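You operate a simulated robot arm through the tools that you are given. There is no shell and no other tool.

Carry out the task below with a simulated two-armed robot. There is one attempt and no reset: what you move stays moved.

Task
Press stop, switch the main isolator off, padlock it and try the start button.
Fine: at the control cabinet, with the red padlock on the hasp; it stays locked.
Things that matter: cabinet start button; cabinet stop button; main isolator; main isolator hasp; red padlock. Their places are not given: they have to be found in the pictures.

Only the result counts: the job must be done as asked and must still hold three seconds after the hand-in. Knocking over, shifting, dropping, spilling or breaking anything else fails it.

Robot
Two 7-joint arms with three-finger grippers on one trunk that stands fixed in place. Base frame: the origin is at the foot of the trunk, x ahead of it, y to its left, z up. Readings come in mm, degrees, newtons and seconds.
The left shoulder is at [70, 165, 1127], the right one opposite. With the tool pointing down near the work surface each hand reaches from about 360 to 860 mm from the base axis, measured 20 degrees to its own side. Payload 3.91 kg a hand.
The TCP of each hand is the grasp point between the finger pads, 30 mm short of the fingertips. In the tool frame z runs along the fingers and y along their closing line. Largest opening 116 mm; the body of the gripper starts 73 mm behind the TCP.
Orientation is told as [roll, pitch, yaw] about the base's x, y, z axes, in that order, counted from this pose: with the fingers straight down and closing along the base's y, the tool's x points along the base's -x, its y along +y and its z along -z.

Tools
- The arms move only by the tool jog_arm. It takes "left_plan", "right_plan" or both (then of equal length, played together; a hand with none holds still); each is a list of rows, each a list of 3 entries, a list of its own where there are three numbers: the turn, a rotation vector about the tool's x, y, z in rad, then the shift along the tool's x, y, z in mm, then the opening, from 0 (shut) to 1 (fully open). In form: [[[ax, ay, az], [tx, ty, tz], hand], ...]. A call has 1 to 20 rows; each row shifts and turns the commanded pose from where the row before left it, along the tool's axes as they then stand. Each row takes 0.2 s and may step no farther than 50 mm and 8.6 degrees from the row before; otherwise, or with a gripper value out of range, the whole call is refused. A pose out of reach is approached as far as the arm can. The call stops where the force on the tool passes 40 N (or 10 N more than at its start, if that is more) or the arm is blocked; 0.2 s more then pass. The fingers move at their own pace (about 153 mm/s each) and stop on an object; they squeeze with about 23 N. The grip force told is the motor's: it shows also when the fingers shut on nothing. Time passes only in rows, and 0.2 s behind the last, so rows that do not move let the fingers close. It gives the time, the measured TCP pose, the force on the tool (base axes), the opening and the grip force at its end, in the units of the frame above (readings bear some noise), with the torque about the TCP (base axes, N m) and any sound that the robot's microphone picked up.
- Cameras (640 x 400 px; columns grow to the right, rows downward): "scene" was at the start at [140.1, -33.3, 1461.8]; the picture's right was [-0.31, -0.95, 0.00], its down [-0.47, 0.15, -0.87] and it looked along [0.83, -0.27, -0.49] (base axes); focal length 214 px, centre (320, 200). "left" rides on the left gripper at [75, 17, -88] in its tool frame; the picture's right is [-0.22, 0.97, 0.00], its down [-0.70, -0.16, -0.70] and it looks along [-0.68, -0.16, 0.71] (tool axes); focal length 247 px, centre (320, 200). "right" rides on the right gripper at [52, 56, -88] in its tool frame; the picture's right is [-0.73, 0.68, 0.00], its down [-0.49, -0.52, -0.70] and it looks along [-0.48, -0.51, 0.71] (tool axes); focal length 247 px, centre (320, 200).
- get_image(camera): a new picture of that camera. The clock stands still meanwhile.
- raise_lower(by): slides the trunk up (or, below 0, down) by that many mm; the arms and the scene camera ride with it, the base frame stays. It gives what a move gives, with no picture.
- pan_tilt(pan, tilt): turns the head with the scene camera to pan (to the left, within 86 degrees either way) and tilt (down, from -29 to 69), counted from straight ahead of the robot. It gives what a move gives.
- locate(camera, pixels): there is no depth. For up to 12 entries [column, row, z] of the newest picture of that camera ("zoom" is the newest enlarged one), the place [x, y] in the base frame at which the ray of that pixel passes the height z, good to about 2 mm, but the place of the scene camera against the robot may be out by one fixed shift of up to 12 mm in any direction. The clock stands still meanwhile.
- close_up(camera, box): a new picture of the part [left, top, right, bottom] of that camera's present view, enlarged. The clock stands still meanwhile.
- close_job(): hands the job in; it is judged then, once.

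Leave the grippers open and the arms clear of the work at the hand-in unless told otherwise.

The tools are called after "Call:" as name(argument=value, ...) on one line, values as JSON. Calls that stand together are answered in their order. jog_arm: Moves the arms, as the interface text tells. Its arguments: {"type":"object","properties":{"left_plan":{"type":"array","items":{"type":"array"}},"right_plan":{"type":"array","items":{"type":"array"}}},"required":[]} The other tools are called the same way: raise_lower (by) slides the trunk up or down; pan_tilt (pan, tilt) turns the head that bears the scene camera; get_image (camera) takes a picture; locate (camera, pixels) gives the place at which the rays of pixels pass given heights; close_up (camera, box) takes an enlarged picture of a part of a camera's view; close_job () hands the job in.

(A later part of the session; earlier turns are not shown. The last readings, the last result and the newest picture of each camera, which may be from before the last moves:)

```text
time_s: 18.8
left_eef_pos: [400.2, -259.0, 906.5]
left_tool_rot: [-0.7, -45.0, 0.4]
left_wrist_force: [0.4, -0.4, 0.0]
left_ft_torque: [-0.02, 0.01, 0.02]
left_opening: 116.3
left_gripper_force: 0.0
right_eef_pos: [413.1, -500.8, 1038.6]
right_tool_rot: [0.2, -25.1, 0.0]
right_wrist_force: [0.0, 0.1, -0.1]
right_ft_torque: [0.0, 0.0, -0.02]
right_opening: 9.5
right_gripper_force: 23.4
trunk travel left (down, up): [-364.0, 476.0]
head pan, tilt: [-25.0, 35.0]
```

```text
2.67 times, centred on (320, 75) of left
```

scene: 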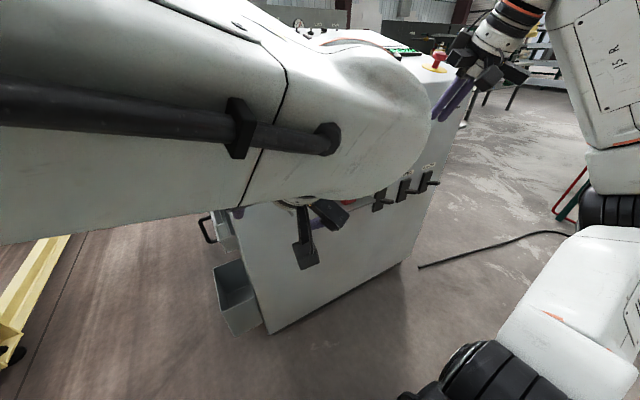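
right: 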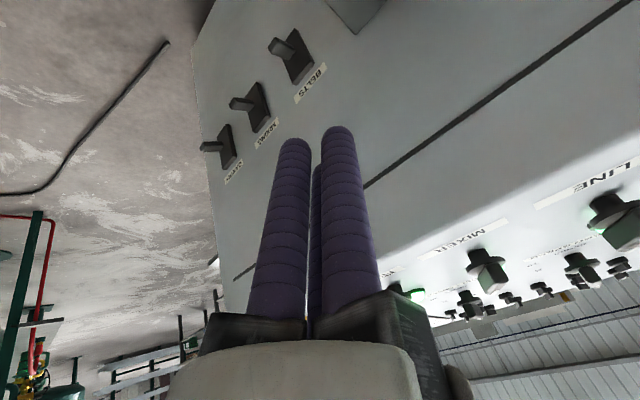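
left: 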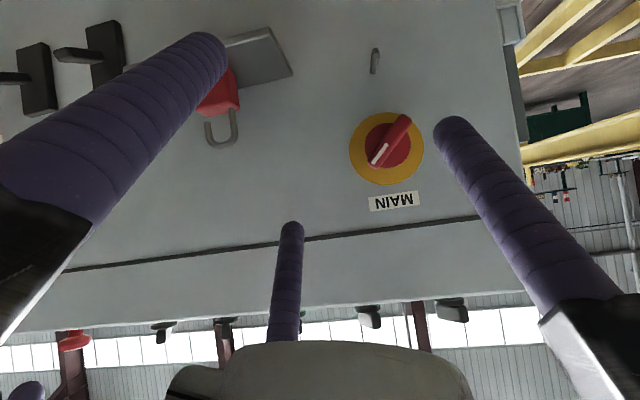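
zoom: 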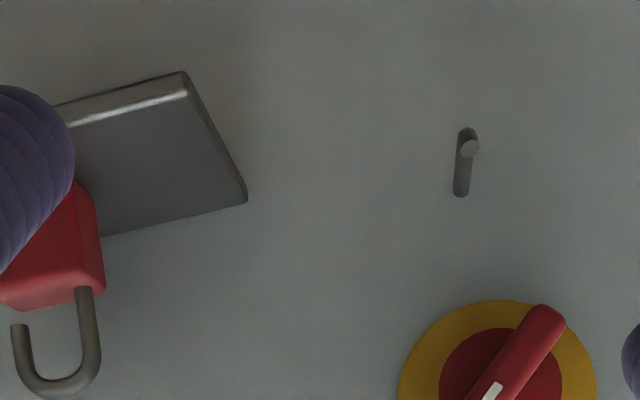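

This view clearly shows the peg at (375,55), the isolator disc at (386,148) and the open shackle at (220,130). I'll get rays for these.

Call:
locate(camera="left", pixels=[[386, 148, 860], [386, 148, 890], [376, 55.5, 800], [376, 55.5, 850], [373, 72, 800], [373, 72, 850], [378, 163, 870], [378, 163, 900], [404, 118, 830], [404, 118, 880], [394, 201, 925], [394, 201, 910]])

Call:
locate(camera="left", pixels=[[292, 74, 800], [292, 74, 850], [221, 142, 850], [221, 142, 890], [272, 27, 750], [272, 27, 800], [236, 96, 800], [236, 96, 850]])

```text
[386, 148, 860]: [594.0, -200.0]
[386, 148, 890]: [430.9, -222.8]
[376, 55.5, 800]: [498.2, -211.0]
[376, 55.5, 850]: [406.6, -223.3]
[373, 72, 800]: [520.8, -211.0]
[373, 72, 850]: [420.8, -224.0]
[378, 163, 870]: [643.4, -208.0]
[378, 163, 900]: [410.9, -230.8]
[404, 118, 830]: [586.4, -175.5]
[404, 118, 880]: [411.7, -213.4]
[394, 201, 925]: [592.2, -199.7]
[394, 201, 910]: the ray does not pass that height
```

```text
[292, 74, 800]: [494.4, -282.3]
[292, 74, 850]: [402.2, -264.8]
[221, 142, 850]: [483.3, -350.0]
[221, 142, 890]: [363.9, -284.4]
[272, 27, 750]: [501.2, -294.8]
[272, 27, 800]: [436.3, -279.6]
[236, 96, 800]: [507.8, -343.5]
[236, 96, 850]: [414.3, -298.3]
```

Triangulated so far:
- isolator disc centre: about (596,-200,860)
- handle: sticks out to x≈550
- hasp peg: horizontal, from (600,-201,762) to (560,-202,763)
- cabinet face: x≈600
- shelf top: z≈743

I also need accurate padlock dimensions. I'll move the right hand up and away first, then slide the left camera in front of the padlock.

Call:
jog_arm(right_plan=[[[0, 0, 0], [-28.7, -20, -14.2], 0], [[0, 0, 0], [-28.7, -20, -14.2], 0], [[0, 0, 0], [-28.7, -20, -14.2], 0], [[0, 0, 0], [-28.7, -20, -14.2], 0], [[0, 0, 0], [0, 0, 0], 0]])

Call:
jog_arm(left_plan=[[[0, 0, 0], [3.5, -30, 3.5], 1], [[0, 0, 0], [3.5, -30, 3.5], 1], [[0, 0, 0], [3.5, -30, 3.5], 1], [[0, 0, 0], [3.5, -30, 3.5], 1], [[0, 0, 0], [0, 0, 0], 1]])

Call:
get_image(camera="left")

Call:
close_up(camera="left", box=[220, 0, 420, 150])

```text
time_s: 20.0
left_eef_pos: [400.1, -259.0, 905.8]
left_tool_rot: [-0.4, -44.9, 0.3]
left_wrist_force: [0.5, -0.3, -0.4]
left_ft_torque: [-0.04, -0.01, 0.0]
left_opening: 115.8
left_gripper_force: 0.0
right_eef_pos: [493.5, -582.1, 1136.1]
right_tool_rot: [0.1, -25.1, -0.2]
right_wrist_force: [-0.7, -0.5, -0.6]
right_ft_torque: [0.0, 0.0, -0.01]
right_opening: 9.4
right_gripper_force: 23.4
trunk travel left (down, up): [-364.0, 476.0]
head pan, tilt: [-25.0, 35.0]
```

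```text
time_s: 21.4
left_eef_pos: [415.2, -299.8, 951.1]
left_tool_rot: [-7.8, -46.0, 7.2]
left_wrist_force: [0.0, 0.0, -0.1]
left_ft_torque: [-0.04, 0.02, -0.01]
left_opening: 115.9
left_gripper_force: 0.0
left hand out of reach, approached as far as the arm can: row 3, 4
right_eef_pos: [491.7, -581.1, 1136.2]
right_tool_rot: [0.2, -25.0, -0.1]
right_wrist_force: [-1.0, -0.1, 0.2]
right_ft_torque: [-0.05, -0.02, 0.0]
right_opening: 9.0
right_gripper_force: 23.3
trunk travel left (down, up): [-364.0, 476.0]
head pan, tilt: [-25.0, 35.0]
stopped in row 5 (left hand): the arm was blocked; the commanded pose is now the measured one
```

```text
taken
```

left: 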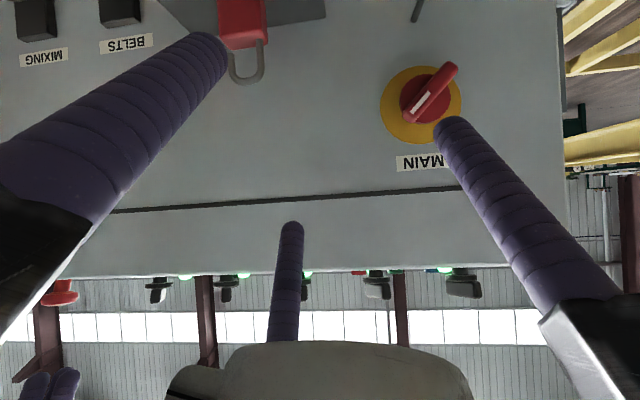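

```text
2.67 times, centred on (320, 75) of left
```

zoom: 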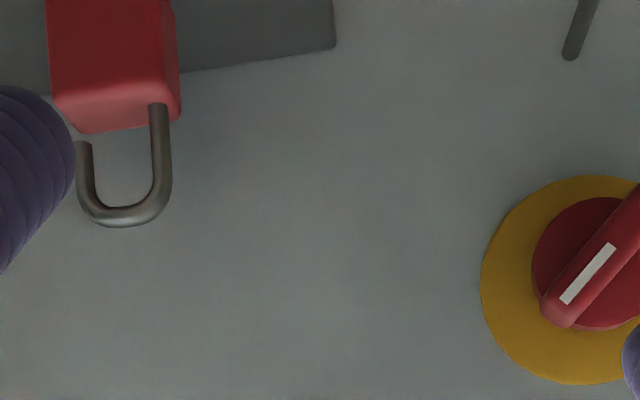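

The left arm can't cross any farther to the right in this pose, so the right arm will handle the padlock. I'll bring the left hand back to the left, then set the right hand in front of the padlock at 45° to inspect it.

Call:
jog_arm(left_plan=[[[0, 0, 0.09], [0, 40, 0], 1], [[0, 0, 0.09], [0, 45, 0], 1], [[0, 0, 0], [0, 45, 0], 1], [[0, 0, 0], [0, 45, 0], 1], [[0, 0, 0], [0, 45, 0], 1], [[0, 0, 0], [0, 0, 0], 1]])

Call:
get_image(camera="scene")

```text
time_s: 22.8
left_eef_pos: [426.5, -83.0, 947.2]
left_tool_rot: [3.6, -46.4, -8.4]
left_wrist_force: [-0.4, -0.7, 0.7]
left_ft_torque: [0.01, 0.0, 0.04]
left_opening: 116.2
left_gripper_force: 0.0
right_eef_pos: [492.4, -583.6, 1135.4]
right_tool_rot: [0.2, -25.1, -0.1]
right_wrist_force: [-0.5, 0.2, 0.8]
right_ft_torque: [0.03, 0.0, 0.03]
right_opening: 9.1
right_gripper_force: 23.1
trunk travel left (down, up): [-364.0, 476.0]
head pan, tilt: [-25.0, 35.0]
```

```text
taken
```

scene: 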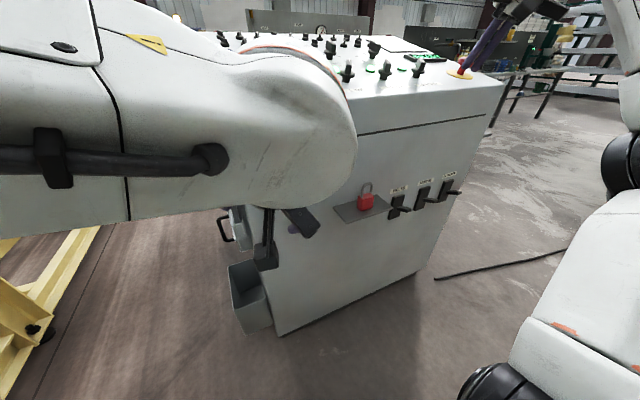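

Now the right hand: I tilt it to 45°, open it, and move it to about (432,-403,865) in front of the padlock.

Call:
jog_arm(right_plan=[[[0, -0.117, 0], [0, 0, 0], 1], [[0, -0.117, 0], [0, 0, 0], 1], [[0, -0.117, 0], [0, 0, 0], 1], [[0, 0, 0], [29.2, 22.5, 18.6], 1], [[0, 0, 0], [29.2, 22.5, 18.6], 1], [[0, 0, 0], [29.2, 22.5, 18.6], 1], [[0, 0, 0], [29.2, 22.5, 18.6], 1], [[0, 0, 0], [29.2, 22.5, 18.6], 1], [[0, 0, 0], [29.2, 22.5, 18.6], 1], [[0, 0, 0], [29.2, 22.5, 18.6], 1], [[0, 0, 0], [29.2, 22.5, 18.6], 1], [[0, 0, 0], [0, 0, 0], 1]])

Call:
get_image(camera="right")

Call:
get_image(camera="scene")

```text
time_s: 25.4
left_eef_pos: [427.2, -82.4, 947.7]
left_tool_rot: [3.7, -46.2, -8.1]
left_wrist_force: [0.2, 0.4, 0.6]
left_ft_torque: [-0.02, -0.05, -0.02]
left_opening: 115.9
left_gripper_force: 0.1
right_eef_pos: [427.8, -408.7, 865.1]
right_tool_rot: [0.0, -45.1, 0.0]
right_wrist_force: [-0.2, -0.5, 0.4]
right_ft_torque: [-0.04, -0.01, -0.01]
right_opening: 116.1
right_gripper_force: 0.0
right hand out of reach, approached as far as the arm can: row 11
trunk travel left (down, up): [-364.0, 476.0]
head pan, tilt: [-25.0, 35.0]
```

```text
taken
```

right: 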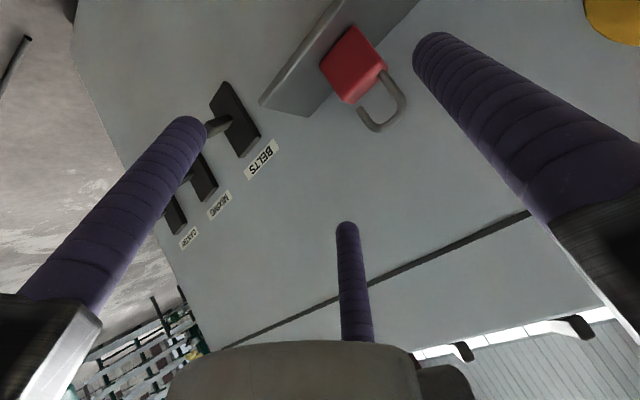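

```text
taken
```

scene: 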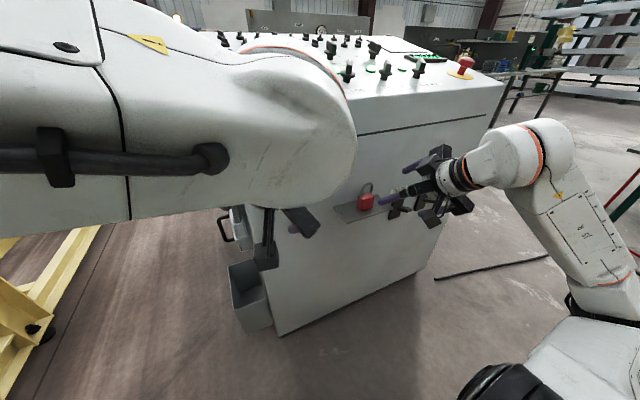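

The right camera sees the padlock at (360,75). I'll enlarge it and measure it with this view and with the scene camera.

Call:
close_up(camera="right", box=[250, 0, 450, 150])

Call:
close_up(camera="scene", box=[330, 160, 410, 230])

```text
2.67 times, centred on (350, 75) of right
```

zoom: 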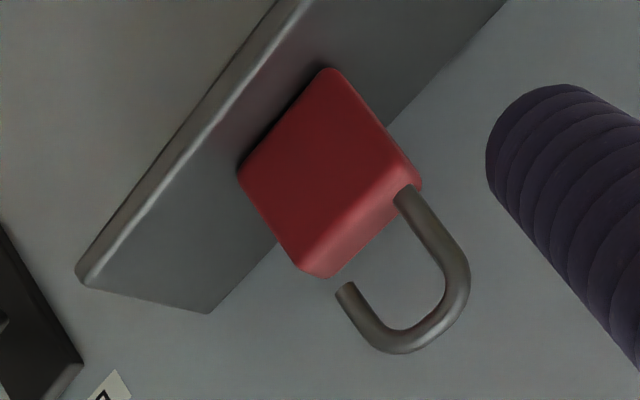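

```text
5.71 times, centred on (370, 195) of scene
```

zoom: 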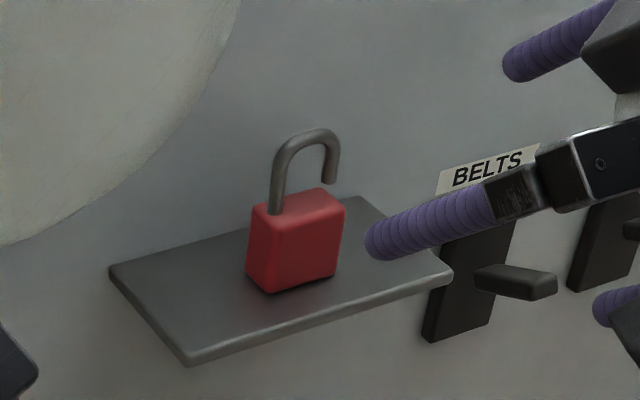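

I'll locate the padlock's corner points from both cameras.

Call:
locate(camera="right", pixels=[[351.9, 26.3, 743], [351.9, 26.3, 760], [320, 63.8, 743], [320, 63.8, 760], [345.5, 102, 770], [345.5, 102, 790], [386, 71, 770], [386, 71, 790], [260.5, 104, 743], [260.5, 104, 735], [308, 117, 743], [308, 117, 735]])

Call:
locate(camera="right", pixels=[[381.5, 75, 780], [381.5, 75, 800], [380, 132, 800], [380, 132, 830], [360, 109.5, 780], [360, 109.5, 800], [405, 100, 800], [405, 100, 830]])

Call:
locate(camera="scene", pixels=[[361.7, 210.5, 743], [361.7, 210.5, 760], [373, 208.2, 743], [373, 208.2, 760], [339, 208.7, 743], [352.8, 224.6, 743], [374, 182.5, 800], [374, 182.5, 830], [361.6, 196.4, 780], [361.6, 196.4, 800]])

```text
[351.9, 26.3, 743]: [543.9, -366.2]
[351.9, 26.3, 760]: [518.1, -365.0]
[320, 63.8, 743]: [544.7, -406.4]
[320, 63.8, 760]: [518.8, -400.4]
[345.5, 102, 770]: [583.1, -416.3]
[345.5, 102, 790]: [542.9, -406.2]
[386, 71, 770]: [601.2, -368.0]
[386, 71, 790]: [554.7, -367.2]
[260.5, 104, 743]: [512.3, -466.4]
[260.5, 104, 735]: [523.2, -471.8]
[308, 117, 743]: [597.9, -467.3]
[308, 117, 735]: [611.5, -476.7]
```

```text
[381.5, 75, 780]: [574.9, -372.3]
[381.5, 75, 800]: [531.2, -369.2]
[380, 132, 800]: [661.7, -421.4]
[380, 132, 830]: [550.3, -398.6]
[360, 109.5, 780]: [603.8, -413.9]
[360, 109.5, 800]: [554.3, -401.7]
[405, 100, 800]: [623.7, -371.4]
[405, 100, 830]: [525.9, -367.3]
```

```text
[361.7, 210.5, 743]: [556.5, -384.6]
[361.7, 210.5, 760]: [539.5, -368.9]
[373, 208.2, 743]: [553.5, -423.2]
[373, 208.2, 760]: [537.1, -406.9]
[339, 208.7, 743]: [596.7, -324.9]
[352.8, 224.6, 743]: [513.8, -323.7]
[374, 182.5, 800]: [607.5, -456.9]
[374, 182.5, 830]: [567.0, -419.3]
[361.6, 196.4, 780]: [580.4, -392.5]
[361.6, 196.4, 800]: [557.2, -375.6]
```

Padlock measured: body about 40 wide (y -366 to -406), 20 thick (x≈545–565) and 45 high (z 743–788). The free shackle end is about 12 mm above the body. I'll turn the isolator first with the left hand. That means straightening the left hand to point at the face (pitch -90°) while moving the right hand farther aside.

Call:
jog_arm(left_plan=[[[-0.0365, 0.0242, -0.0979], [0, 0, 0], 1], [[0, -0.131, 0], [0, 0, 0], 1], [[0, -0.131, 0], [0, 0, 0], 1], [[0, -0.131, 0], [0, 0, 0], 1], [[0, -0.131, 0], [0, 0, 0], 1], [[0, -0.131, 0], [0, 0, 0], 1], [[0, -0.131, 0], [0, 0, 0], 1], [[0, 0, 0], [0, 0, 0], 1]], right_plan=[[[0, 0, 0], [-15.8, -36.7, -0.7], 1], [[0, 0, 0], [-15.8, -36.7, -0.7], 1], [[0, 0, 0], [-15.8, -36.7, -0.7], 1], [[0, 0, 0], [0, 0, 0], 1], [[0, 0, 0], [0, 0, 0], 1], [[0, 0, 0], [0, 0, 0], 1], [[0, 0, 0], [0, 0, 0], 1], [[0, 0, 0], [0, 0, 0], 1]])

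Call:
get_image(camera="left")

Call:
get_image(camera="scene")

```text
time_s: 27.2
left_eef_pos: [427.8, -82.4, 947.8]
left_tool_rot: [-155.2, -89.7, 154.9]
left_wrist_force: [-0.5, 0.3, -0.5]
left_ft_torque: [0.01, 0.01, 0.04]
left_opening: 115.9
left_gripper_force: 0.1
right_eef_pos: [458.1, -520.8, 902.0]
right_tool_rot: [0.0, -45.1, -0.2]
right_wrist_force: [0.0, 0.3, 0.3]
right_ft_torque: [-0.01, 0.01, 0.06]
right_opening: 116.1
right_gripper_force: 0.0
trunk travel left (down, up): [-364.0, 476.0]
head pan, tilt: [-25.0, 35.0]
```

```text
taken
```

left: 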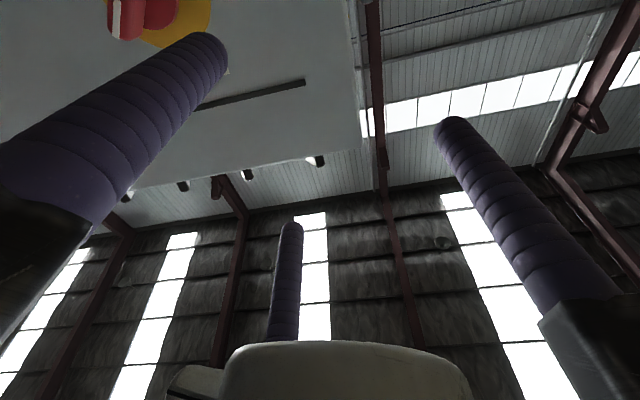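

```text
taken
```

scene: 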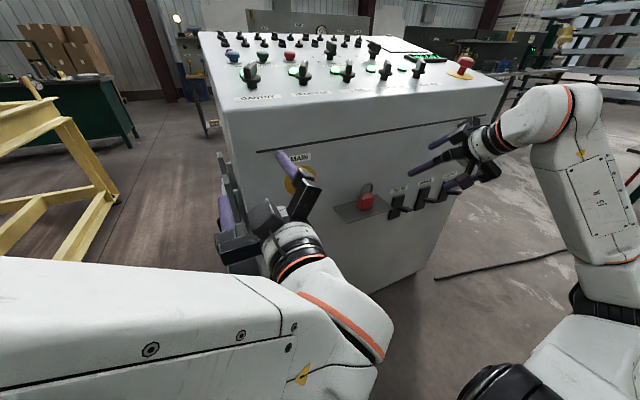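

The left hand now points straight at the face and the scene view is clear. I shift it to about (440,-200,860), in front of the isolator, and roll it by +38.7° about its axis to line up with the handle bar.

Call:
jog_arm(left_plan=[[[0, 0, 0], [29.3, -39.3, 4], 1], [[0, 0, 0], [29.3, -39.3, 4], 1], [[0, 0, 0], [29.3, -39.3, 4], 1], [[0, 0, 0.135], [0, 0, 0], 1], [[0, 0, 0.135], [0, 0, 0], 1], [[0, 0, 0.135], [0, 0, 0], 1], [[0, 0, 0.135], [0, 0, 0], 1], [[0, 0, 0.135], [0, 0, 0], 1], [[0, 0, 0], [0, 0, 0], 1]])

Call:
get_image(camera="left")

Call:
get_image(camera="scene")

```text
time_s: 29.4
left_eef_pos: [449.8, -187.3, 892.0]
left_tool_rot: [89.9, -55.7, -88.8]
left_wrist_force: [-0.5, 0.7, 0.8]
left_ft_torque: [0.0, 0.0, 0.02]
left_opening: 116.1
left_gripper_force: 0.1
right_eef_pos: [457.5, -520.3, 901.1]
right_tool_rot: [0.2, -45.2, -0.1]
right_wrist_force: [0.4, 0.8, 0.3]
right_ft_torque: [-0.01, -0.01, -0.01]
right_opening: 116.0
right_gripper_force: 0.2
trunk travel left (down, up): [-364.0, 476.0]
head pan, tilt: [-25.0, 35.0]
stopped in row 9 (left hand): the arm was blocked; the commanded pose is now the measured one
```

```text
taken
```

left: 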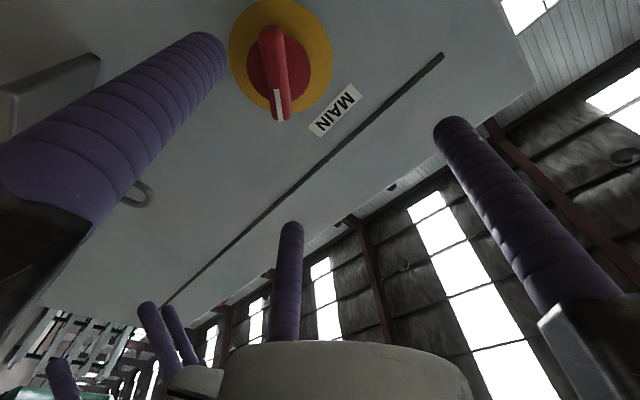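

```text
taken
```

scene: 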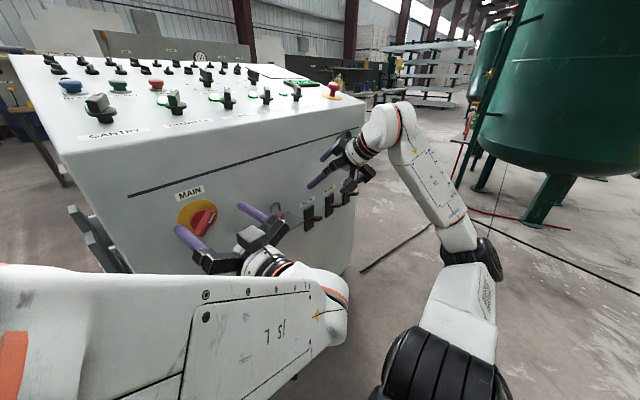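

The left arm was blocked, and the scene view seems to have shifted. At x≈440 its wrist folds too close to the trunk and head. I'll extend the hand forward toward the handle, with the fingertips still clear at x≈530, and check again.

Call:
jog_arm(left_plan=[[[0, 0, 0], [0, 0, 25], 1], [[0, 0, 0], [0, 0, 25], 1], [[0, 0, 0], [0, 0, 0], 1]])

Call:
get_image(camera="scene")

```text
time_s: 30.2
left_eef_pos: [506.4, -180.0, 911.2]
left_tool_rot: [89.2, -58.5, -87.7]
left_wrist_force: [0.3, -0.7, 0.3]
left_ft_torque: [0.01, -0.03, 0.05]
left_opening: 115.7
left_gripper_force: 0.2
right_eef_pos: [457.6, -521.1, 900.1]
right_tool_rot: [0.2, -45.1, -0.1]
right_wrist_force: [0.1, 0.7, 0.5]
right_ft_torque: [-0.04, -0.02, -0.02]
right_opening: 116.0
right_gripper_force: 0.0
trunk travel left (down, up): [-364.0, 476.0]
head pan, tilt: [-25.0, 35.0]
```

```text
taken
```

scene: 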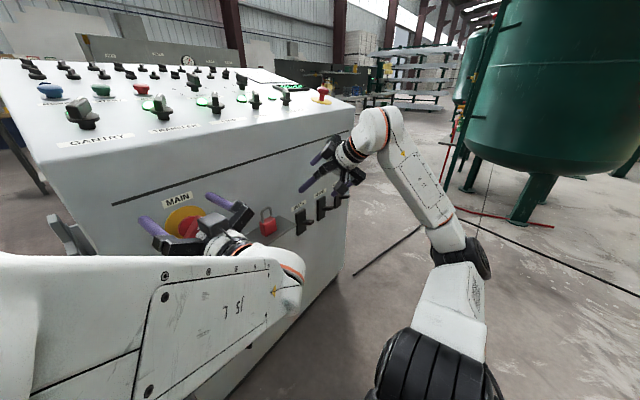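

The scene view is still rotated although the head readings are unchanged. I'll command the head again to see whether it comes back.

Call:
pan_tilt(pan=-20, tilt=35)

Call:
get_image(camera="scene")

Call:
locate(camera="scene", pixels=[[320, 200, 800], [320, 200, 1000]])

```text
time_s: 30.8
left_eef_pos: [506.1, -179.3, 909.8]
left_tool_rot: [89.3, -58.6, -87.7]
left_wrist_force: [0.5, 0.6, -0.5]
left_ft_torque: [0.01, 0.02, 0.01]
left_opening: 116.1
left_gripper_force: 0.0
right_eef_pos: [457.4, -521.3, 900.7]
right_tool_rot: [0.0, -45.1, -0.1]
right_wrist_force: [1.5, -0.1, 0.3]
right_ft_torque: [0.01, 0.02, -0.02]
right_opening: 116.0
right_gripper_force: 0.0
trunk travel left (down, up): [-364.0, 476.0]
head pan, tilt: [-20.0, 35.0]
```

```text
taken
```

scene: 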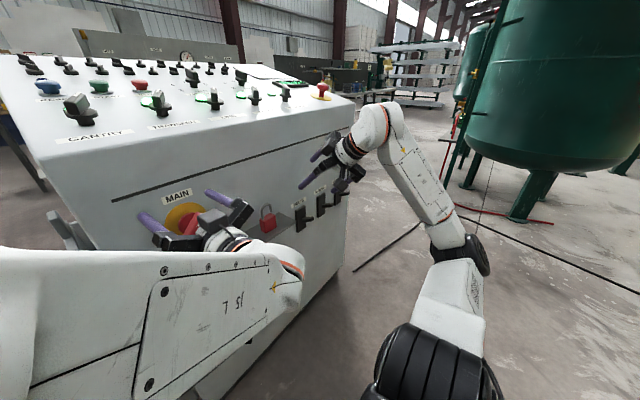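

```text
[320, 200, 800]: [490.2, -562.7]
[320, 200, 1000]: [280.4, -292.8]
```

The head is actually turned to about -52°, so the left elbow is pressing against it. I'll move the left hand back to the left to free the head, then raise the trunk so that the arms work below shoulder height.

Call:
jog_arm(left_plan=[[[0, 0, 0], [20.8, 34.1, 1.2], 1], [[0, 0, 0], [20.8, 34.1, 1.2], 1], [[0, 0, 0], [20.8, 34.1, 1.2], 1], [[0, 0, 0], [20.8, 34.1, 1.2], 1], [[0, 0, 0], [20.8, 34.1, 1.2], 1], [[0, 0, 0], [0, 0, 0], 1]])

Call:
get_image(camera="scene")

```text
time_s: 32.2
left_eef_pos: [498.5, 8.9, 901.4]
left_tool_rot: [90.1, -55.3, -89.1]
left_wrist_force: [-0.4, 0.0, 0.4]
left_ft_torque: [0.03, -0.01, 0.0]
left_opening: 116.1
left_gripper_force: 0.0
right_eef_pos: [457.7, -521.9, 901.0]
right_tool_rot: [0.2, -45.1, -0.1]
right_wrist_force: [0.4, 0.4, -0.7]
right_ft_torque: [0.04, 0.0, 0.0]
right_opening: 116.2
right_gripper_force: 0.2
trunk travel left (down, up): [-364.0, 476.0]
head pan, tilt: [-20.0, 35.0]
```

```text
taken
```

scene: 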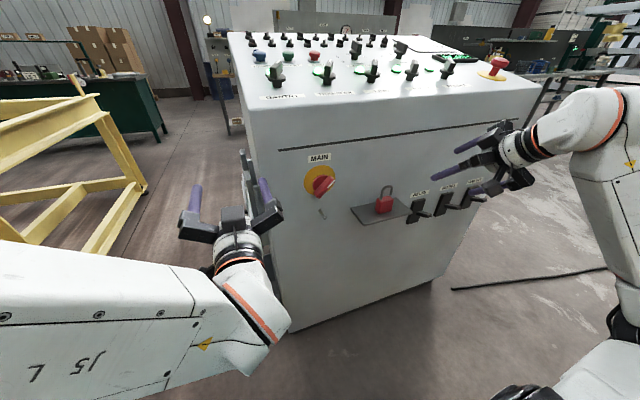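

The head is free again. I raise the trunk by 250 mm; both hands are in front of the face at x≤530 with nothing above them.

Call:
raise_lower(by=250)

Call:
get_image(camera="scene")

```text
time_s: 34.8
left_eef_pos: [500.6, 10.8, 1151.0]
left_tool_rot: [90.1, -55.3, -89.2]
left_wrist_force: [0.5, -0.1, -0.6]
left_ft_torque: [-0.01, 0.02, -0.01]
left_opening: 115.9
left_gripper_force: 0.0
right_eef_pos: [458.2, -521.5, 1149.6]
right_tool_rot: [0.1, -45.0, -0.1]
right_wrist_force: [-1.0, 0.0, -1.3]
right_ft_torque: [-0.02, -0.04, 0.0]
right_opening: 115.9
right_gripper_force: 0.0
trunk travel left (down, up): [-614.0, 226.0]
head pan, tilt: [-20.0, 35.0]
```

```text
taken
```

scene: 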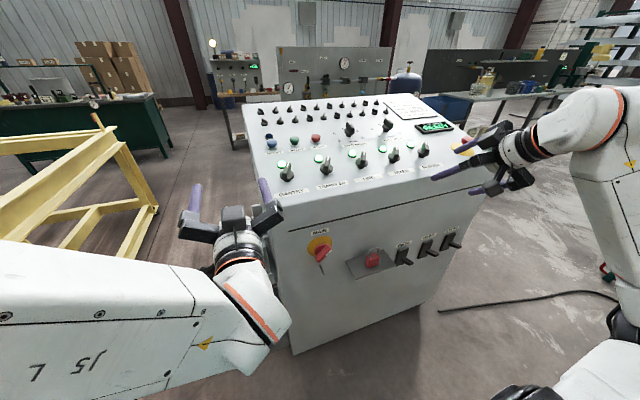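

Now I take the left hand down to z≈870 at y≈10, well clear of the isolator, and look again.

Call:
jog_arm(left_plan=[[[0, 0, 0], [32.9, -22.8, 0], 1], [[0, 0, 0], [32.9, -22.8, 0], 1], [[0, 0, 0], [32.9, -22.8, 0], 1], [[0, 0, 0], [32.9, -22.8, 0], 1], [[0, 0, 0], [32.9, -22.8, 0], 1], [[0, 0, 0], [32.9, -22.8, 0], 1], [[0, 0, 0], [32.9, -22.8, 0], 1], [[0, 0, 0], [0, 0, 0], 1]])

Call:
get_image(camera="scene")

```text
time_s: 36.6
left_eef_pos: [549.4, -13.9, 918.5]
left_tool_rot: [89.1, -57.9, -85.8]
left_wrist_force: [0.6, 0.9, 0.6]
left_ft_torque: [-0.03, 0.01, 0.0]
left_opening: 116.0
left_gripper_force: 0.1
left hand out of reach, approached as far as the arm can: row 5, 6, 7
right_eef_pos: [455.4, -520.2, 1151.0]
right_tool_rot: [0.1, -45.2, -0.1]
right_wrist_force: [-0.3, 0.9, 0.1]
right_ft_torque: [-0.04, 0.01, 0.01]
right_opening: 116.0
right_gripper_force: 0.0
trunk travel left (down, up): [-614.0, 226.0]
head pan, tilt: [-20.0, 35.0]
```

```text
taken
```

scene: 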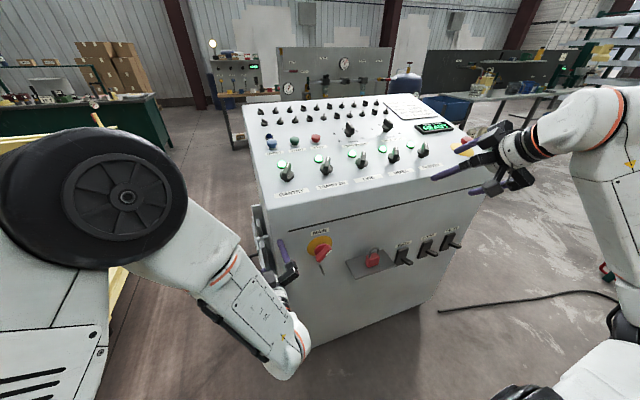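

At this height the left hand can't point forward that low, so it drifted out to x=549. I'll pull it back and up. After that I'll lower the trunk again and test the right arm for working at the isolator and peg.

Call:
jog_arm(left_plan=[[[0, 0, 0], [-4, 21, -15], 1], [[0, 0, 0], [-4, 21, -15], 1], [[0, 0, 0], [-4, 21, -15], 1], [[0, 0, 0], [-4, 21, -15], 1], [[0, 0, 0], [0, 0, 0], 1]])

```text
time_s: 37.8
left_eef_pos: [483.9, 34.3, 971.4]
left_tool_rot: [89.7, -55.4, -89.0]
left_wrist_force: [0.5, 0.2, -1.1]
left_ft_torque: [0.0, 0.0, 0.01]
left_opening: 116.1
left_gripper_force: 0.1
left hand out of reach, approached as far as the arm can: row 4
right_eef_pos: [459.6, -520.8, 1150.4]
right_tool_rot: [0.0, -45.1, -0.1]
right_wrist_force: [1.0, 0.3, -0.7]
right_ft_torque: [0.02, -0.01, 0.0]
right_opening: 115.8
right_gripper_force: 0.1
trunk travel left (down, up): [-614.0, 226.0]
head pan, tilt: [-20.0, 35.0]
```

I move the left hand a further 80 mm to the left, then lower the trunk by 280 mm.

Call:
jog_arm(left_plan=[[[0, 0, 0], [22, 33, 0], 1], [[0, 0, 0], [22, 33, 0], 1], [[0, 0, 0], [0, 0, 0], 1]])

Call:
raise_lower(by=-280)

Call:
get_image(camera="scene")

```text
time_s: 38.6
left_eef_pos: [514.6, 86.9, 950.9]
left_tool_rot: [90.1, -55.3, -89.1]
left_wrist_force: [0.5, -0.3, -0.7]
left_ft_torque: [-0.01, 0.01, -0.01]
left_opening: 115.9
left_gripper_force: 0.1
left hand out of reach, approached as far as the arm can: row 1, 2
right_eef_pos: [458.5, -521.0, 1151.4]
right_tool_rot: [0.1, -45.2, -0.1]
right_wrist_force: [0.0, 0.3, -0.5]
right_ft_torque: [-0.02, 0.0, -0.01]
right_opening: 115.9
right_gripper_force: 0.0
trunk travel left (down, up): [-614.0, 226.0]
head pan, tilt: [-20.0, 35.0]
```

```text
time_s: 41.4
left_eef_pos: [515.8, 87.5, 671.5]
left_tool_rot: [90.2, -55.3, -89.1]
left_wrist_force: [-0.7, -0.6, -0.4]
left_ft_torque: [0.02, -0.01, 0.0]
left_opening: 115.8
left_gripper_force: 0.1
right_eef_pos: [456.7, -520.4, 870.8]
right_tool_rot: [0.1, -45.1, -0.1]
right_wrist_force: [0.6, -0.6, -0.2]
right_ft_torque: [0.02, 0.04, -0.01]
right_opening: 115.8
right_gripper_force: 0.0
trunk travel left (down, up): [-334.0, 506.0]
head pan, tilt: [-20.0, 35.0]
```

```text
taken
```

scene: 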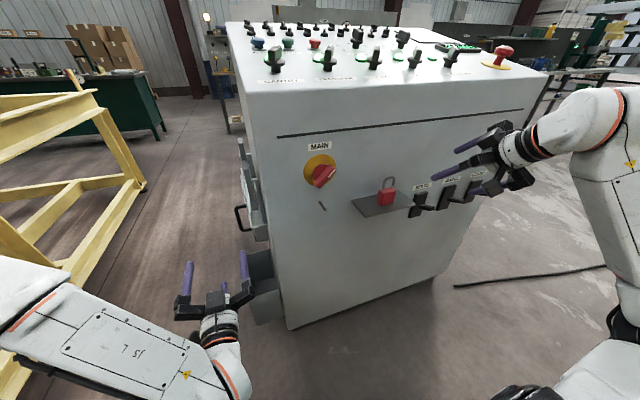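

Good clear view. Now I test the right arm by pitching it to -90° (pointing at the face) where it is, at (457,-520,871).

Call:
jog_arm(right_plan=[[[0, -0.131, 0], [0, 0, 0], 1], [[0, -0.131, 0], [0, 0, 0], 1], [[0, -0.131, 0], [0, 0, 0], 1], [[0, -0.131, 0], [0, 0, 0], 1], [[0, -0.131, 0], [0, 0, 0], 1], [[0, -0.131, 0], [0, 0, 0], 1], [[0, 0, 0], [0, 0, 0], 1]])

Call:
get_image(camera="scene")

```text
time_s: 43.0
left_eef_pos: [514.7, 87.4, 671.0]
left_tool_rot: [90.2, -55.4, -89.2]
left_wrist_force: [0.2, 0.7, -0.8]
left_ft_torque: [-0.02, -0.06, 0.0]
left_opening: 115.8
left_gripper_force: 0.0
right_eef_pos: [457.6, -521.0, 869.9]
right_tool_rot: [169.2, -89.7, -169.1]
right_wrist_force: [0.6, -0.7, 1.4]
right_ft_torque: [-0.02, 0.0, 0.0]
right_opening: 116.1
right_gripper_force: 0.1
trunk travel left (down, up): [-334.0, 506.0]
head pan, tilt: [-20.0, 35.0]
```

```text
taken
```

scene: 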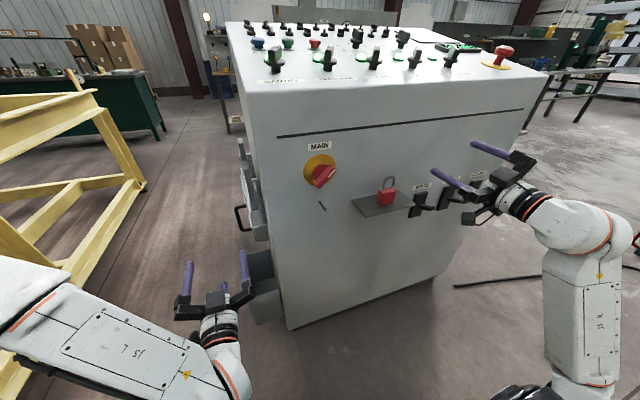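

The right hand points forward fine. I move it left toward the isolator at x≈495, with the fingertips at x≈525, clear of the padlock (x≥545).

Call:
jog_arm(right_plan=[[[0, 0, 0], [1.7, 36, 6], 1], [[0, 0, 0], [1.7, 36, 6], 1], [[0, 0, 0], [1.7, 36, 6], 1], [[0, 0, 0], [1.7, 36, 6], 1], [[0, 0, 0], [1.7, 36, 6], 1], [[0, 0, 0], [1.7, 36, 6], 1], [[0, 0, 0], [0, 36, 0], 1], [[0, 0, 0], [0, 36, 0], 1], [[0, 0, 0], [0, 33, 0], 1], [[0, 0, 0], [0, 0, 0], 1]])

Call:
get_image(camera="scene")

Call:
get_image(camera="right")

```text
time_s: 45.2
left_eef_pos: [515.2, 87.9, 670.3]
left_tool_rot: [90.2, -55.4, -89.1]
left_wrist_force: [-0.3, 0.1, 0.2]
left_ft_torque: [0.0, 0.0, 0.03]
left_opening: 116.2
left_gripper_force: 0.1
right_eef_pos: [508.0, -448.2, 819.2]
right_tool_rot: [-174.7, -89.8, 174.8]
right_wrist_force: [-0.1, -0.6, -0.6]
right_ft_torque: [-0.01, -0.03, 0.04]
right_opening: 115.9
right_gripper_force: 0.0
right hand out of reach, approached as far as the arm can: row 2, 3, 4, 5, 6, 7, 8, 9
trunk travel left (down, up): [-334.0, 506.0]
head pan, tilt: [-20.0, 35.0]
```

```text
taken
```

scene: 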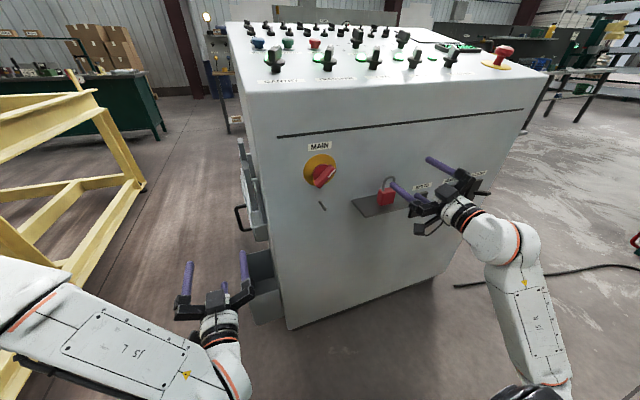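

```text
taken
```

right: 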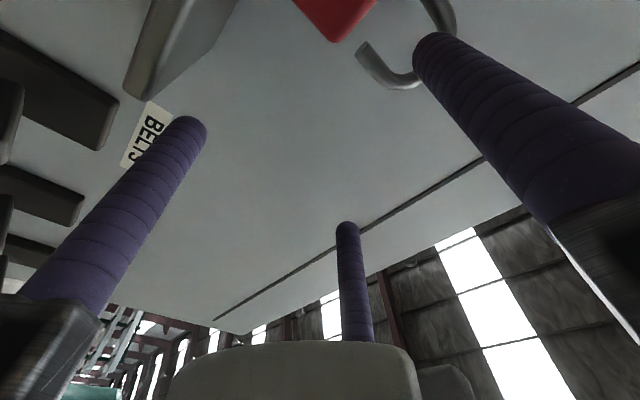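

The right arm can't point forward that close to its own shoulder; it stopped at (508,-448,819). I'll reverse those rows to bring it back to its earlier place.

Call:
jog_arm(right_plan=[[[0, 0, 0], [0, -33, 0], 1], [[0, 0, 0], [0, -36, 0], 1], [[0, 0, 0], [0, -36, 0], 1], [[0, 0, 0], [-1.7, -36, -6], 1], [[0, 0, 0], [-1.7, -36, -6], 1], [[0, 0, 0], [-1.7, -36, -6], 1], [[0, 0, 0], [-1.7, -36, -6], 1], [[0, 0, 0], [-1.7, -36, -6], 1], [[0, 0, 0], [-1.7, -36, -6], 1], [[0, 0, 0], [0, 0, 0], 1]])

Call:
get_image(camera="scene")

```text
time_s: 47.4
left_eef_pos: [514.9, 88.1, 670.8]
left_tool_rot: [90.1, -55.3, -89.2]
left_wrist_force: [-0.5, 0.6, 1.4]
left_ft_torque: [0.0, 0.0, 0.0]
left_opening: 116.2
left_gripper_force: 0.0
right_eef_pos: [469.0, -769.1, 829.8]
right_tool_rot: [164.2, -89.8, -164.2]
right_wrist_force: [-0.4, -0.8, -0.7]
right_ft_torque: [-0.01, 0.0, 0.0]
right_opening: 116.0
right_gripper_force: 0.2
trunk travel left (down, up): [-334.0, 506.0]
head pan, tilt: [-20.0, 35.0]
```

```text
taken
```

scene: 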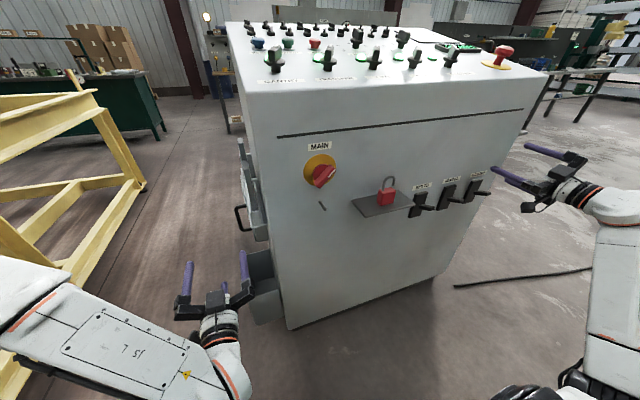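

When a pose is out of reach, the command simply clamps to the reached pose, so the right hand is now parked at (469,-769,830) on the far right, which is fine. Next I level the left hand's roll, yaw it 25° toward the right, and close its fingers so it can push the isolator handle.

Call:
jog_arm(left_plan=[[[0, 0, -0.121], [0, 0, 0], 0], [[0, 0, -0.121], [0, 0, 0], 0], [[0, 0, -0.121], [0, 0, 0], 0], [[0, 0, -0.121], [0, 0, 0], 0], [[0, 0, -0.121], [0, 0, 0], 0], [[0.145, 0, 0], [0, 0, 0], 0], [[0.145, 0, 0], [0, 0, 0], 0], [[0.145, 0, 0], [0, 0, 0], 0], [[0, 0, 0], [-40, 0, 0], 0], [[0, 0, 0], [-40, 0, 0], 0], [[0, 0, 0], [-40, 0, 0], 0], [[0, 0, 0], [-40, 0, 0], 0], [[0, 0, 0], [-40, 0, 0], 0], [[0, 0, 0], [0, 0, 0], 0]])

Call:
get_image(camera="scene")

```text
time_s: 50.4
left_eef_pos: [550.2, 42.1, 866.9]
left_tool_rot: [146.6, -90.0, -170.5]
left_wrist_force: [0.1, 0.0, -0.3]
left_ft_torque: [0.02, 0.02, 0.02]
left_opening: 9.3
left_gripper_force: 23.2
left hand out of reach, approached as far as the arm can: row 6, 7, 8, 9, 10
right_eef_pos: [470.0, -769.4, 829.9]
right_tool_rot: [159.6, -89.8, -159.7]
right_wrist_force: [0.3, -0.5, -0.4]
right_ft_torque: [0.05, -0.02, -0.03]
right_opening: 116.1
right_gripper_force: 0.0
trunk travel left (down, up): [-334.0, 506.0]
head pan, tilt: [-20.0, 35.0]
```

```text
taken
```

scene: 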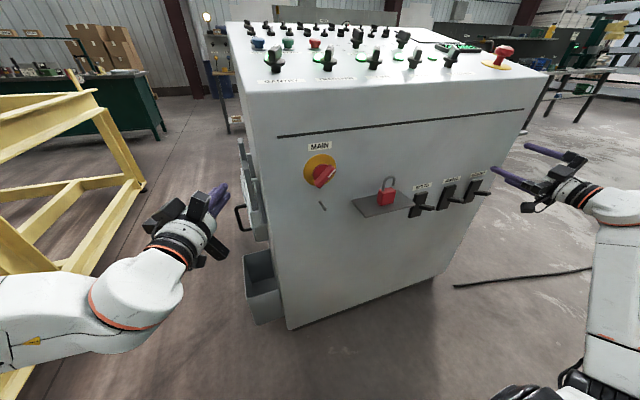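

The left hand is at (550,42,867), closed and yawed about -24°. I'll back it off to x≈480 and slide it right in stages, checking whether the elbow touches the head.

Call:
jog_arm(left_plan=[[[0, 0, 0], [0, -27.8, -13.2], 0], [[0, 0, 0], [0, -27.8, -13.2], 0], [[0, 0, 0], [0, -27.8, -13.2], 0], [[0, 0, 0], [1.2, -30.8, 17], 0], [[0, 0, 0], [1.2, -30.8, 17], 0], [[0, 0, 0], [1.2, -30.8, 17], 0], [[0, 0, 0], [0, 0, 0], 0]])

Call:
get_image(camera="scene")

```text
time_s: 52.0
left_eef_pos: [509.2, -137.8, 869.9]
left_tool_rot: [160.1, -89.9, 176.1]
left_wrist_force: [0.0, -0.2, 0.2]
left_ft_torque: [0.02, -0.04, 0.05]
left_opening: 9.4
left_gripper_force: 23.3
left hand out of reach, approached as far as the arm can: row 1, 2, 3
right_eef_pos: [470.2, -768.4, 829.2]
right_tool_rot: [164.0, -89.8, -163.9]
right_wrist_force: [-0.1, 0.4, 0.4]
right_ft_torque: [-0.01, 0.02, -0.05]
right_opening: 116.1
right_gripper_force: 0.2
trunk travel left (down, up): [-334.0, 506.0]
head pan, tilt: [-20.0, 35.0]
```

```text
taken
```

scene: 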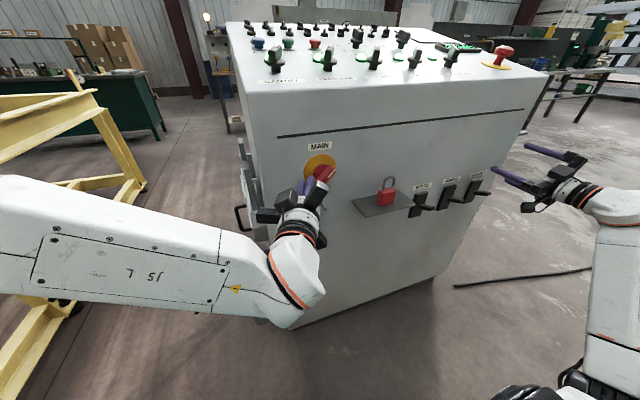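

The head is unaffected. I continue 95 mm to the right at tip x≈530, in front of the handle (front edge x≈548).

Call:
jog_arm(left_plan=[[[0, 0, 0], [2, -30.1, 10.1], 0], [[0, 0, 0], [2, -30.1, 10.1], 0], [[0, 0, 0], [2, -30.1, 10.1], 0], [[0, 0, 0], [0, 0, 0], 0]])

Call:
get_image(camera="scene")

Call:
get_image(camera="left")

```text
time_s: 53.0
left_eef_pos: [501.1, -231.5, 864.8]
left_tool_rot: [158.4, -90.0, 177.6]
left_wrist_force: [-0.3, 0.7, 0.7]
left_ft_torque: [0.0, 0.01, 0.0]
left_opening: 9.4
left_gripper_force: 23.1
right_eef_pos: [470.0, -768.4, 830.3]
right_tool_rot: [162.9, -89.8, -162.9]
right_wrist_force: [0.0, -1.2, -0.1]
right_ft_torque: [0.0, -0.01, -0.02]
right_opening: 116.2
right_gripper_force: 0.0
trunk travel left (down, up): [-334.0, 506.0]
head pan, tilt: [-20.0, 35.0]
```

```text
taken
```

scene: 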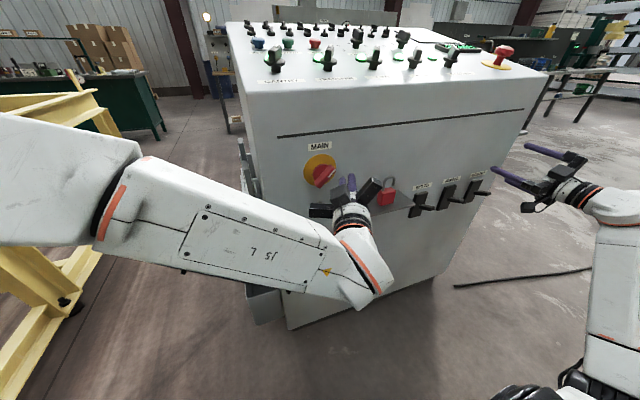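

```text
taken
```

left: 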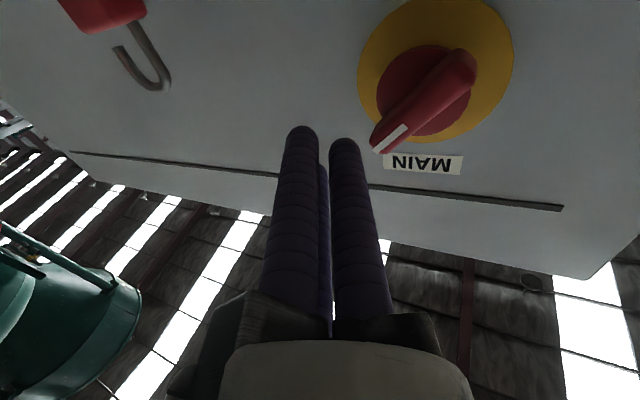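

The left hand is at (501,-231,865), just right of and in front of the handle, with no head contact. I advance it along its axis so that the closed fingers stand right of the bar, tip at x≈568.

Call:
jog_arm(left_plan=[[[0, 0, 0], [1.5, 4.5, 19], 0], [[0, 0, 0], [1.5, 4.5, 19], 0], [[0, 0, 0], [0, 0, 0], 0]])

Call:
close_up(camera="scene", box=[280, 130, 410, 230])

Call:
get_image(camera="left")

```text
time_s: 53.8
left_eef_pos: [537.8, -238.9, 862.0]
left_tool_rot: [135.2, -90.0, -159.3]
left_wrist_force: [-0.1, 0.7, 0.5]
left_ft_torque: [-0.06, -0.02, 0.02]
left_opening: 9.2
left_gripper_force: 23.2
right_eef_pos: [470.7, -769.7, 829.3]
right_tool_rot: [159.5, -89.9, -159.5]
right_wrist_force: [0.6, -0.3, 0.2]
right_ft_torque: [0.01, 0.01, 0.0]
right_opening: 116.1
right_gripper_force: 0.0
trunk travel left (down, up): [-334.0, 506.0]
head pan, tilt: [-20.0, 35.0]
```

```text
4.00 times, centred on (345, 180) of scene
```

zoom: 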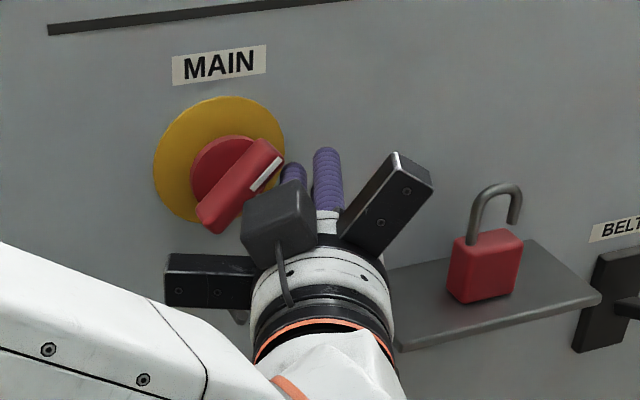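

```text
taken
```

left: 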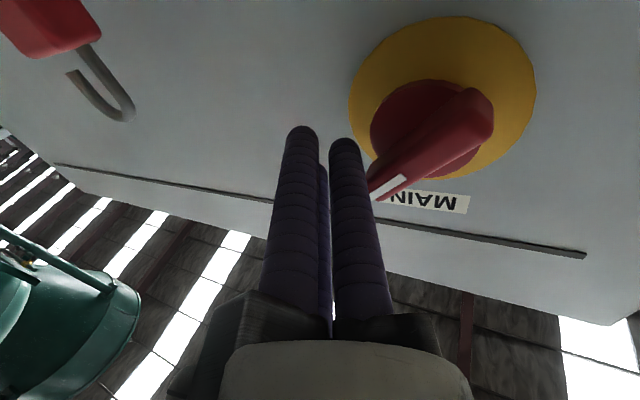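

The fingers are just right of the bar. I'll push the bar's white-marked end counter-clockwise along an arc around the isolator axis, taking the first part now and checking force and sound.

Call:
jog_arm(left_plan=[[[0, 0, 0], [0.5, 6.2, -2.7], 0], [[0, 0, 0], [0.5, 6.2, -2.7], 0], [[0, 0, 0], [-8.5, 1.0, -0.4], 0], [[0, 0, 0], [-8, 3.0, -1.3], 0], [[0, 0, 0], [0, 0, 0], 0]])

Call:
close_up(camera="scene", box=[280, 130, 410, 230])

Call:
get_image(camera="left")

```text
time_s: 55.0
left_eef_pos: [539.8, -221.0, 876.3]
left_tool_rot: [159.0, -89.8, 177.3]
left_wrist_force: [0.6, -0.7, 0.2]
left_ft_torque: [0.0, 0.05, -0.01]
left_opening: 9.3
left_gripper_force: 23.0
right_eef_pos: [471.2, -768.6, 829.0]
right_tool_rot: [157.8, -89.9, -157.8]
right_wrist_force: [-0.2, 1.2, 0.5]
right_ft_torque: [-0.02, 0.0, -0.04]
right_opening: 115.8
right_gripper_force: 0.1
trunk travel left (down, up): [-334.0, 506.0]
head pan, tilt: [-20.0, 35.0]
```

```text
4.00 times, centred on (345, 180) of scene
```

zoom: 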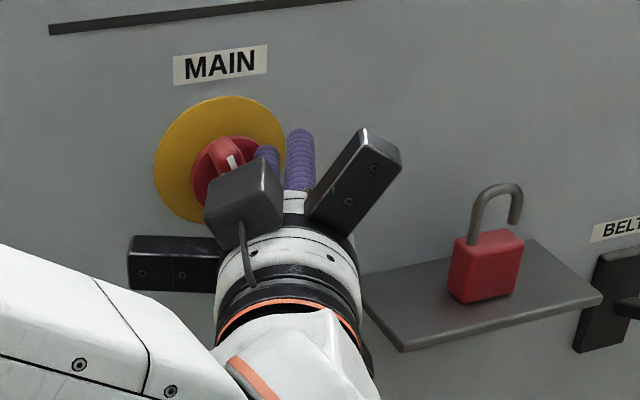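

```text
taken
```

left: 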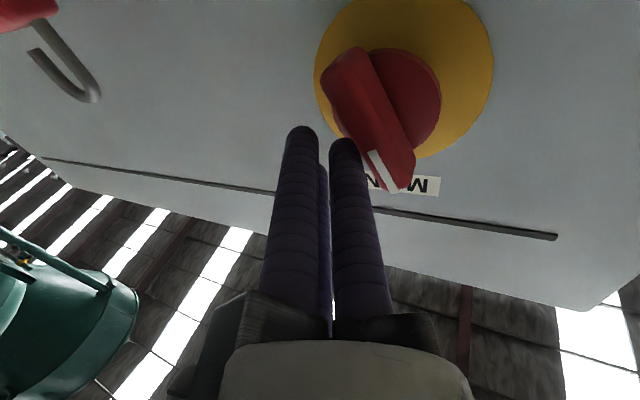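

The handle turns freely counter-clockwise, with little force so far. I continue the push along the arc.

Call:
jog_arm(left_plan=[[[0, 0, 0], [-6.8, 4.8, -2.2], 0], [[0, 0, 0], [-5.3, 6.2, -2.8], 0], [[0, 0, 0], [-3.3, 7.3, -3.3], 0], [[0, 0, 0], [0, 0, 0], 0]])

Call:
close_up(camera="scene", box=[280, 130, 410, 230])

Call:
get_image(camera="left")

Call:
close_up(camera="scene", box=[230, 10, 530, 110])

```text
time_s: 56.0
left_eef_pos: [538.3, -201.9, 890.2]
left_tool_rot: [149.6, -89.8, -173.5]
left_wrist_force: [-0.5, -1.2, 0.8]
left_ft_torque: [0.04, -0.03, -0.02]
left_opening: 9.4
left_gripper_force: 23.3
right_eef_pos: [470.4, -768.8, 829.4]
right_tool_rot: [157.9, -89.8, -157.9]
right_wrist_force: [0.3, -0.5, 0.8]
right_ft_torque: [-0.05, -0.02, -0.01]
right_opening: 116.1
right_gripper_force: 0.0
trunk travel left (down, up): [-334.0, 506.0]
head pan, tilt: [-20.0, 35.0]
```

```text
4.00 times, centred on (345, 180) of scene
```

zoom: 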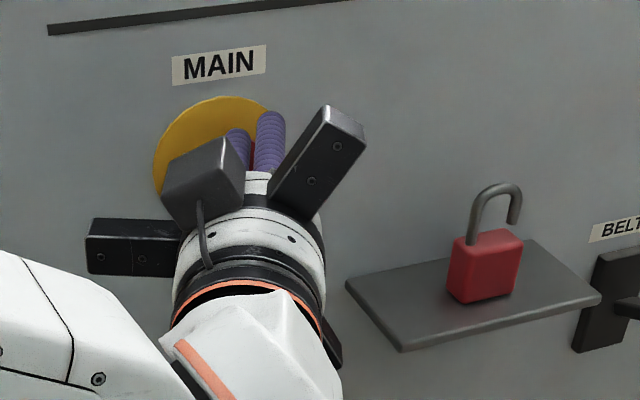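

```text
taken
```

left: 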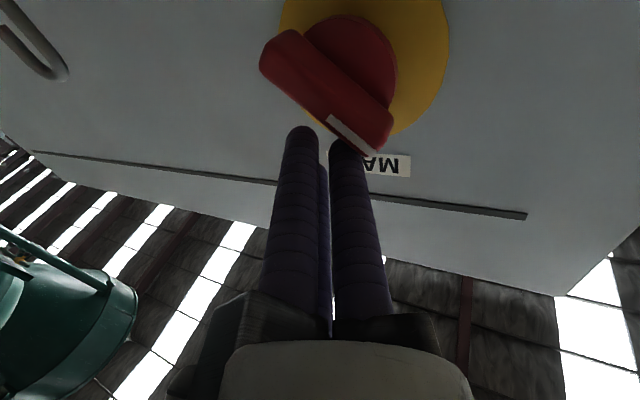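

```text
2.13 times, centred on (380, 60) of scene
```

zoom: 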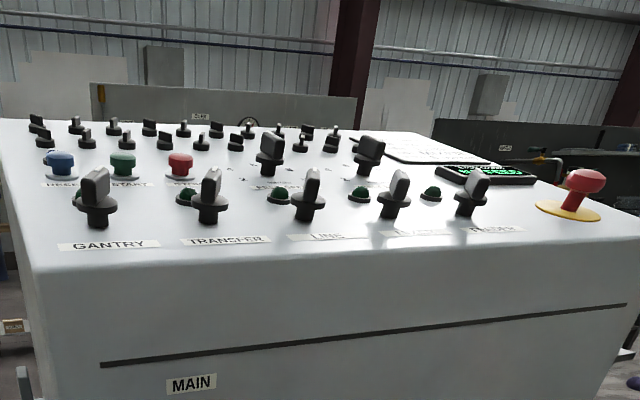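

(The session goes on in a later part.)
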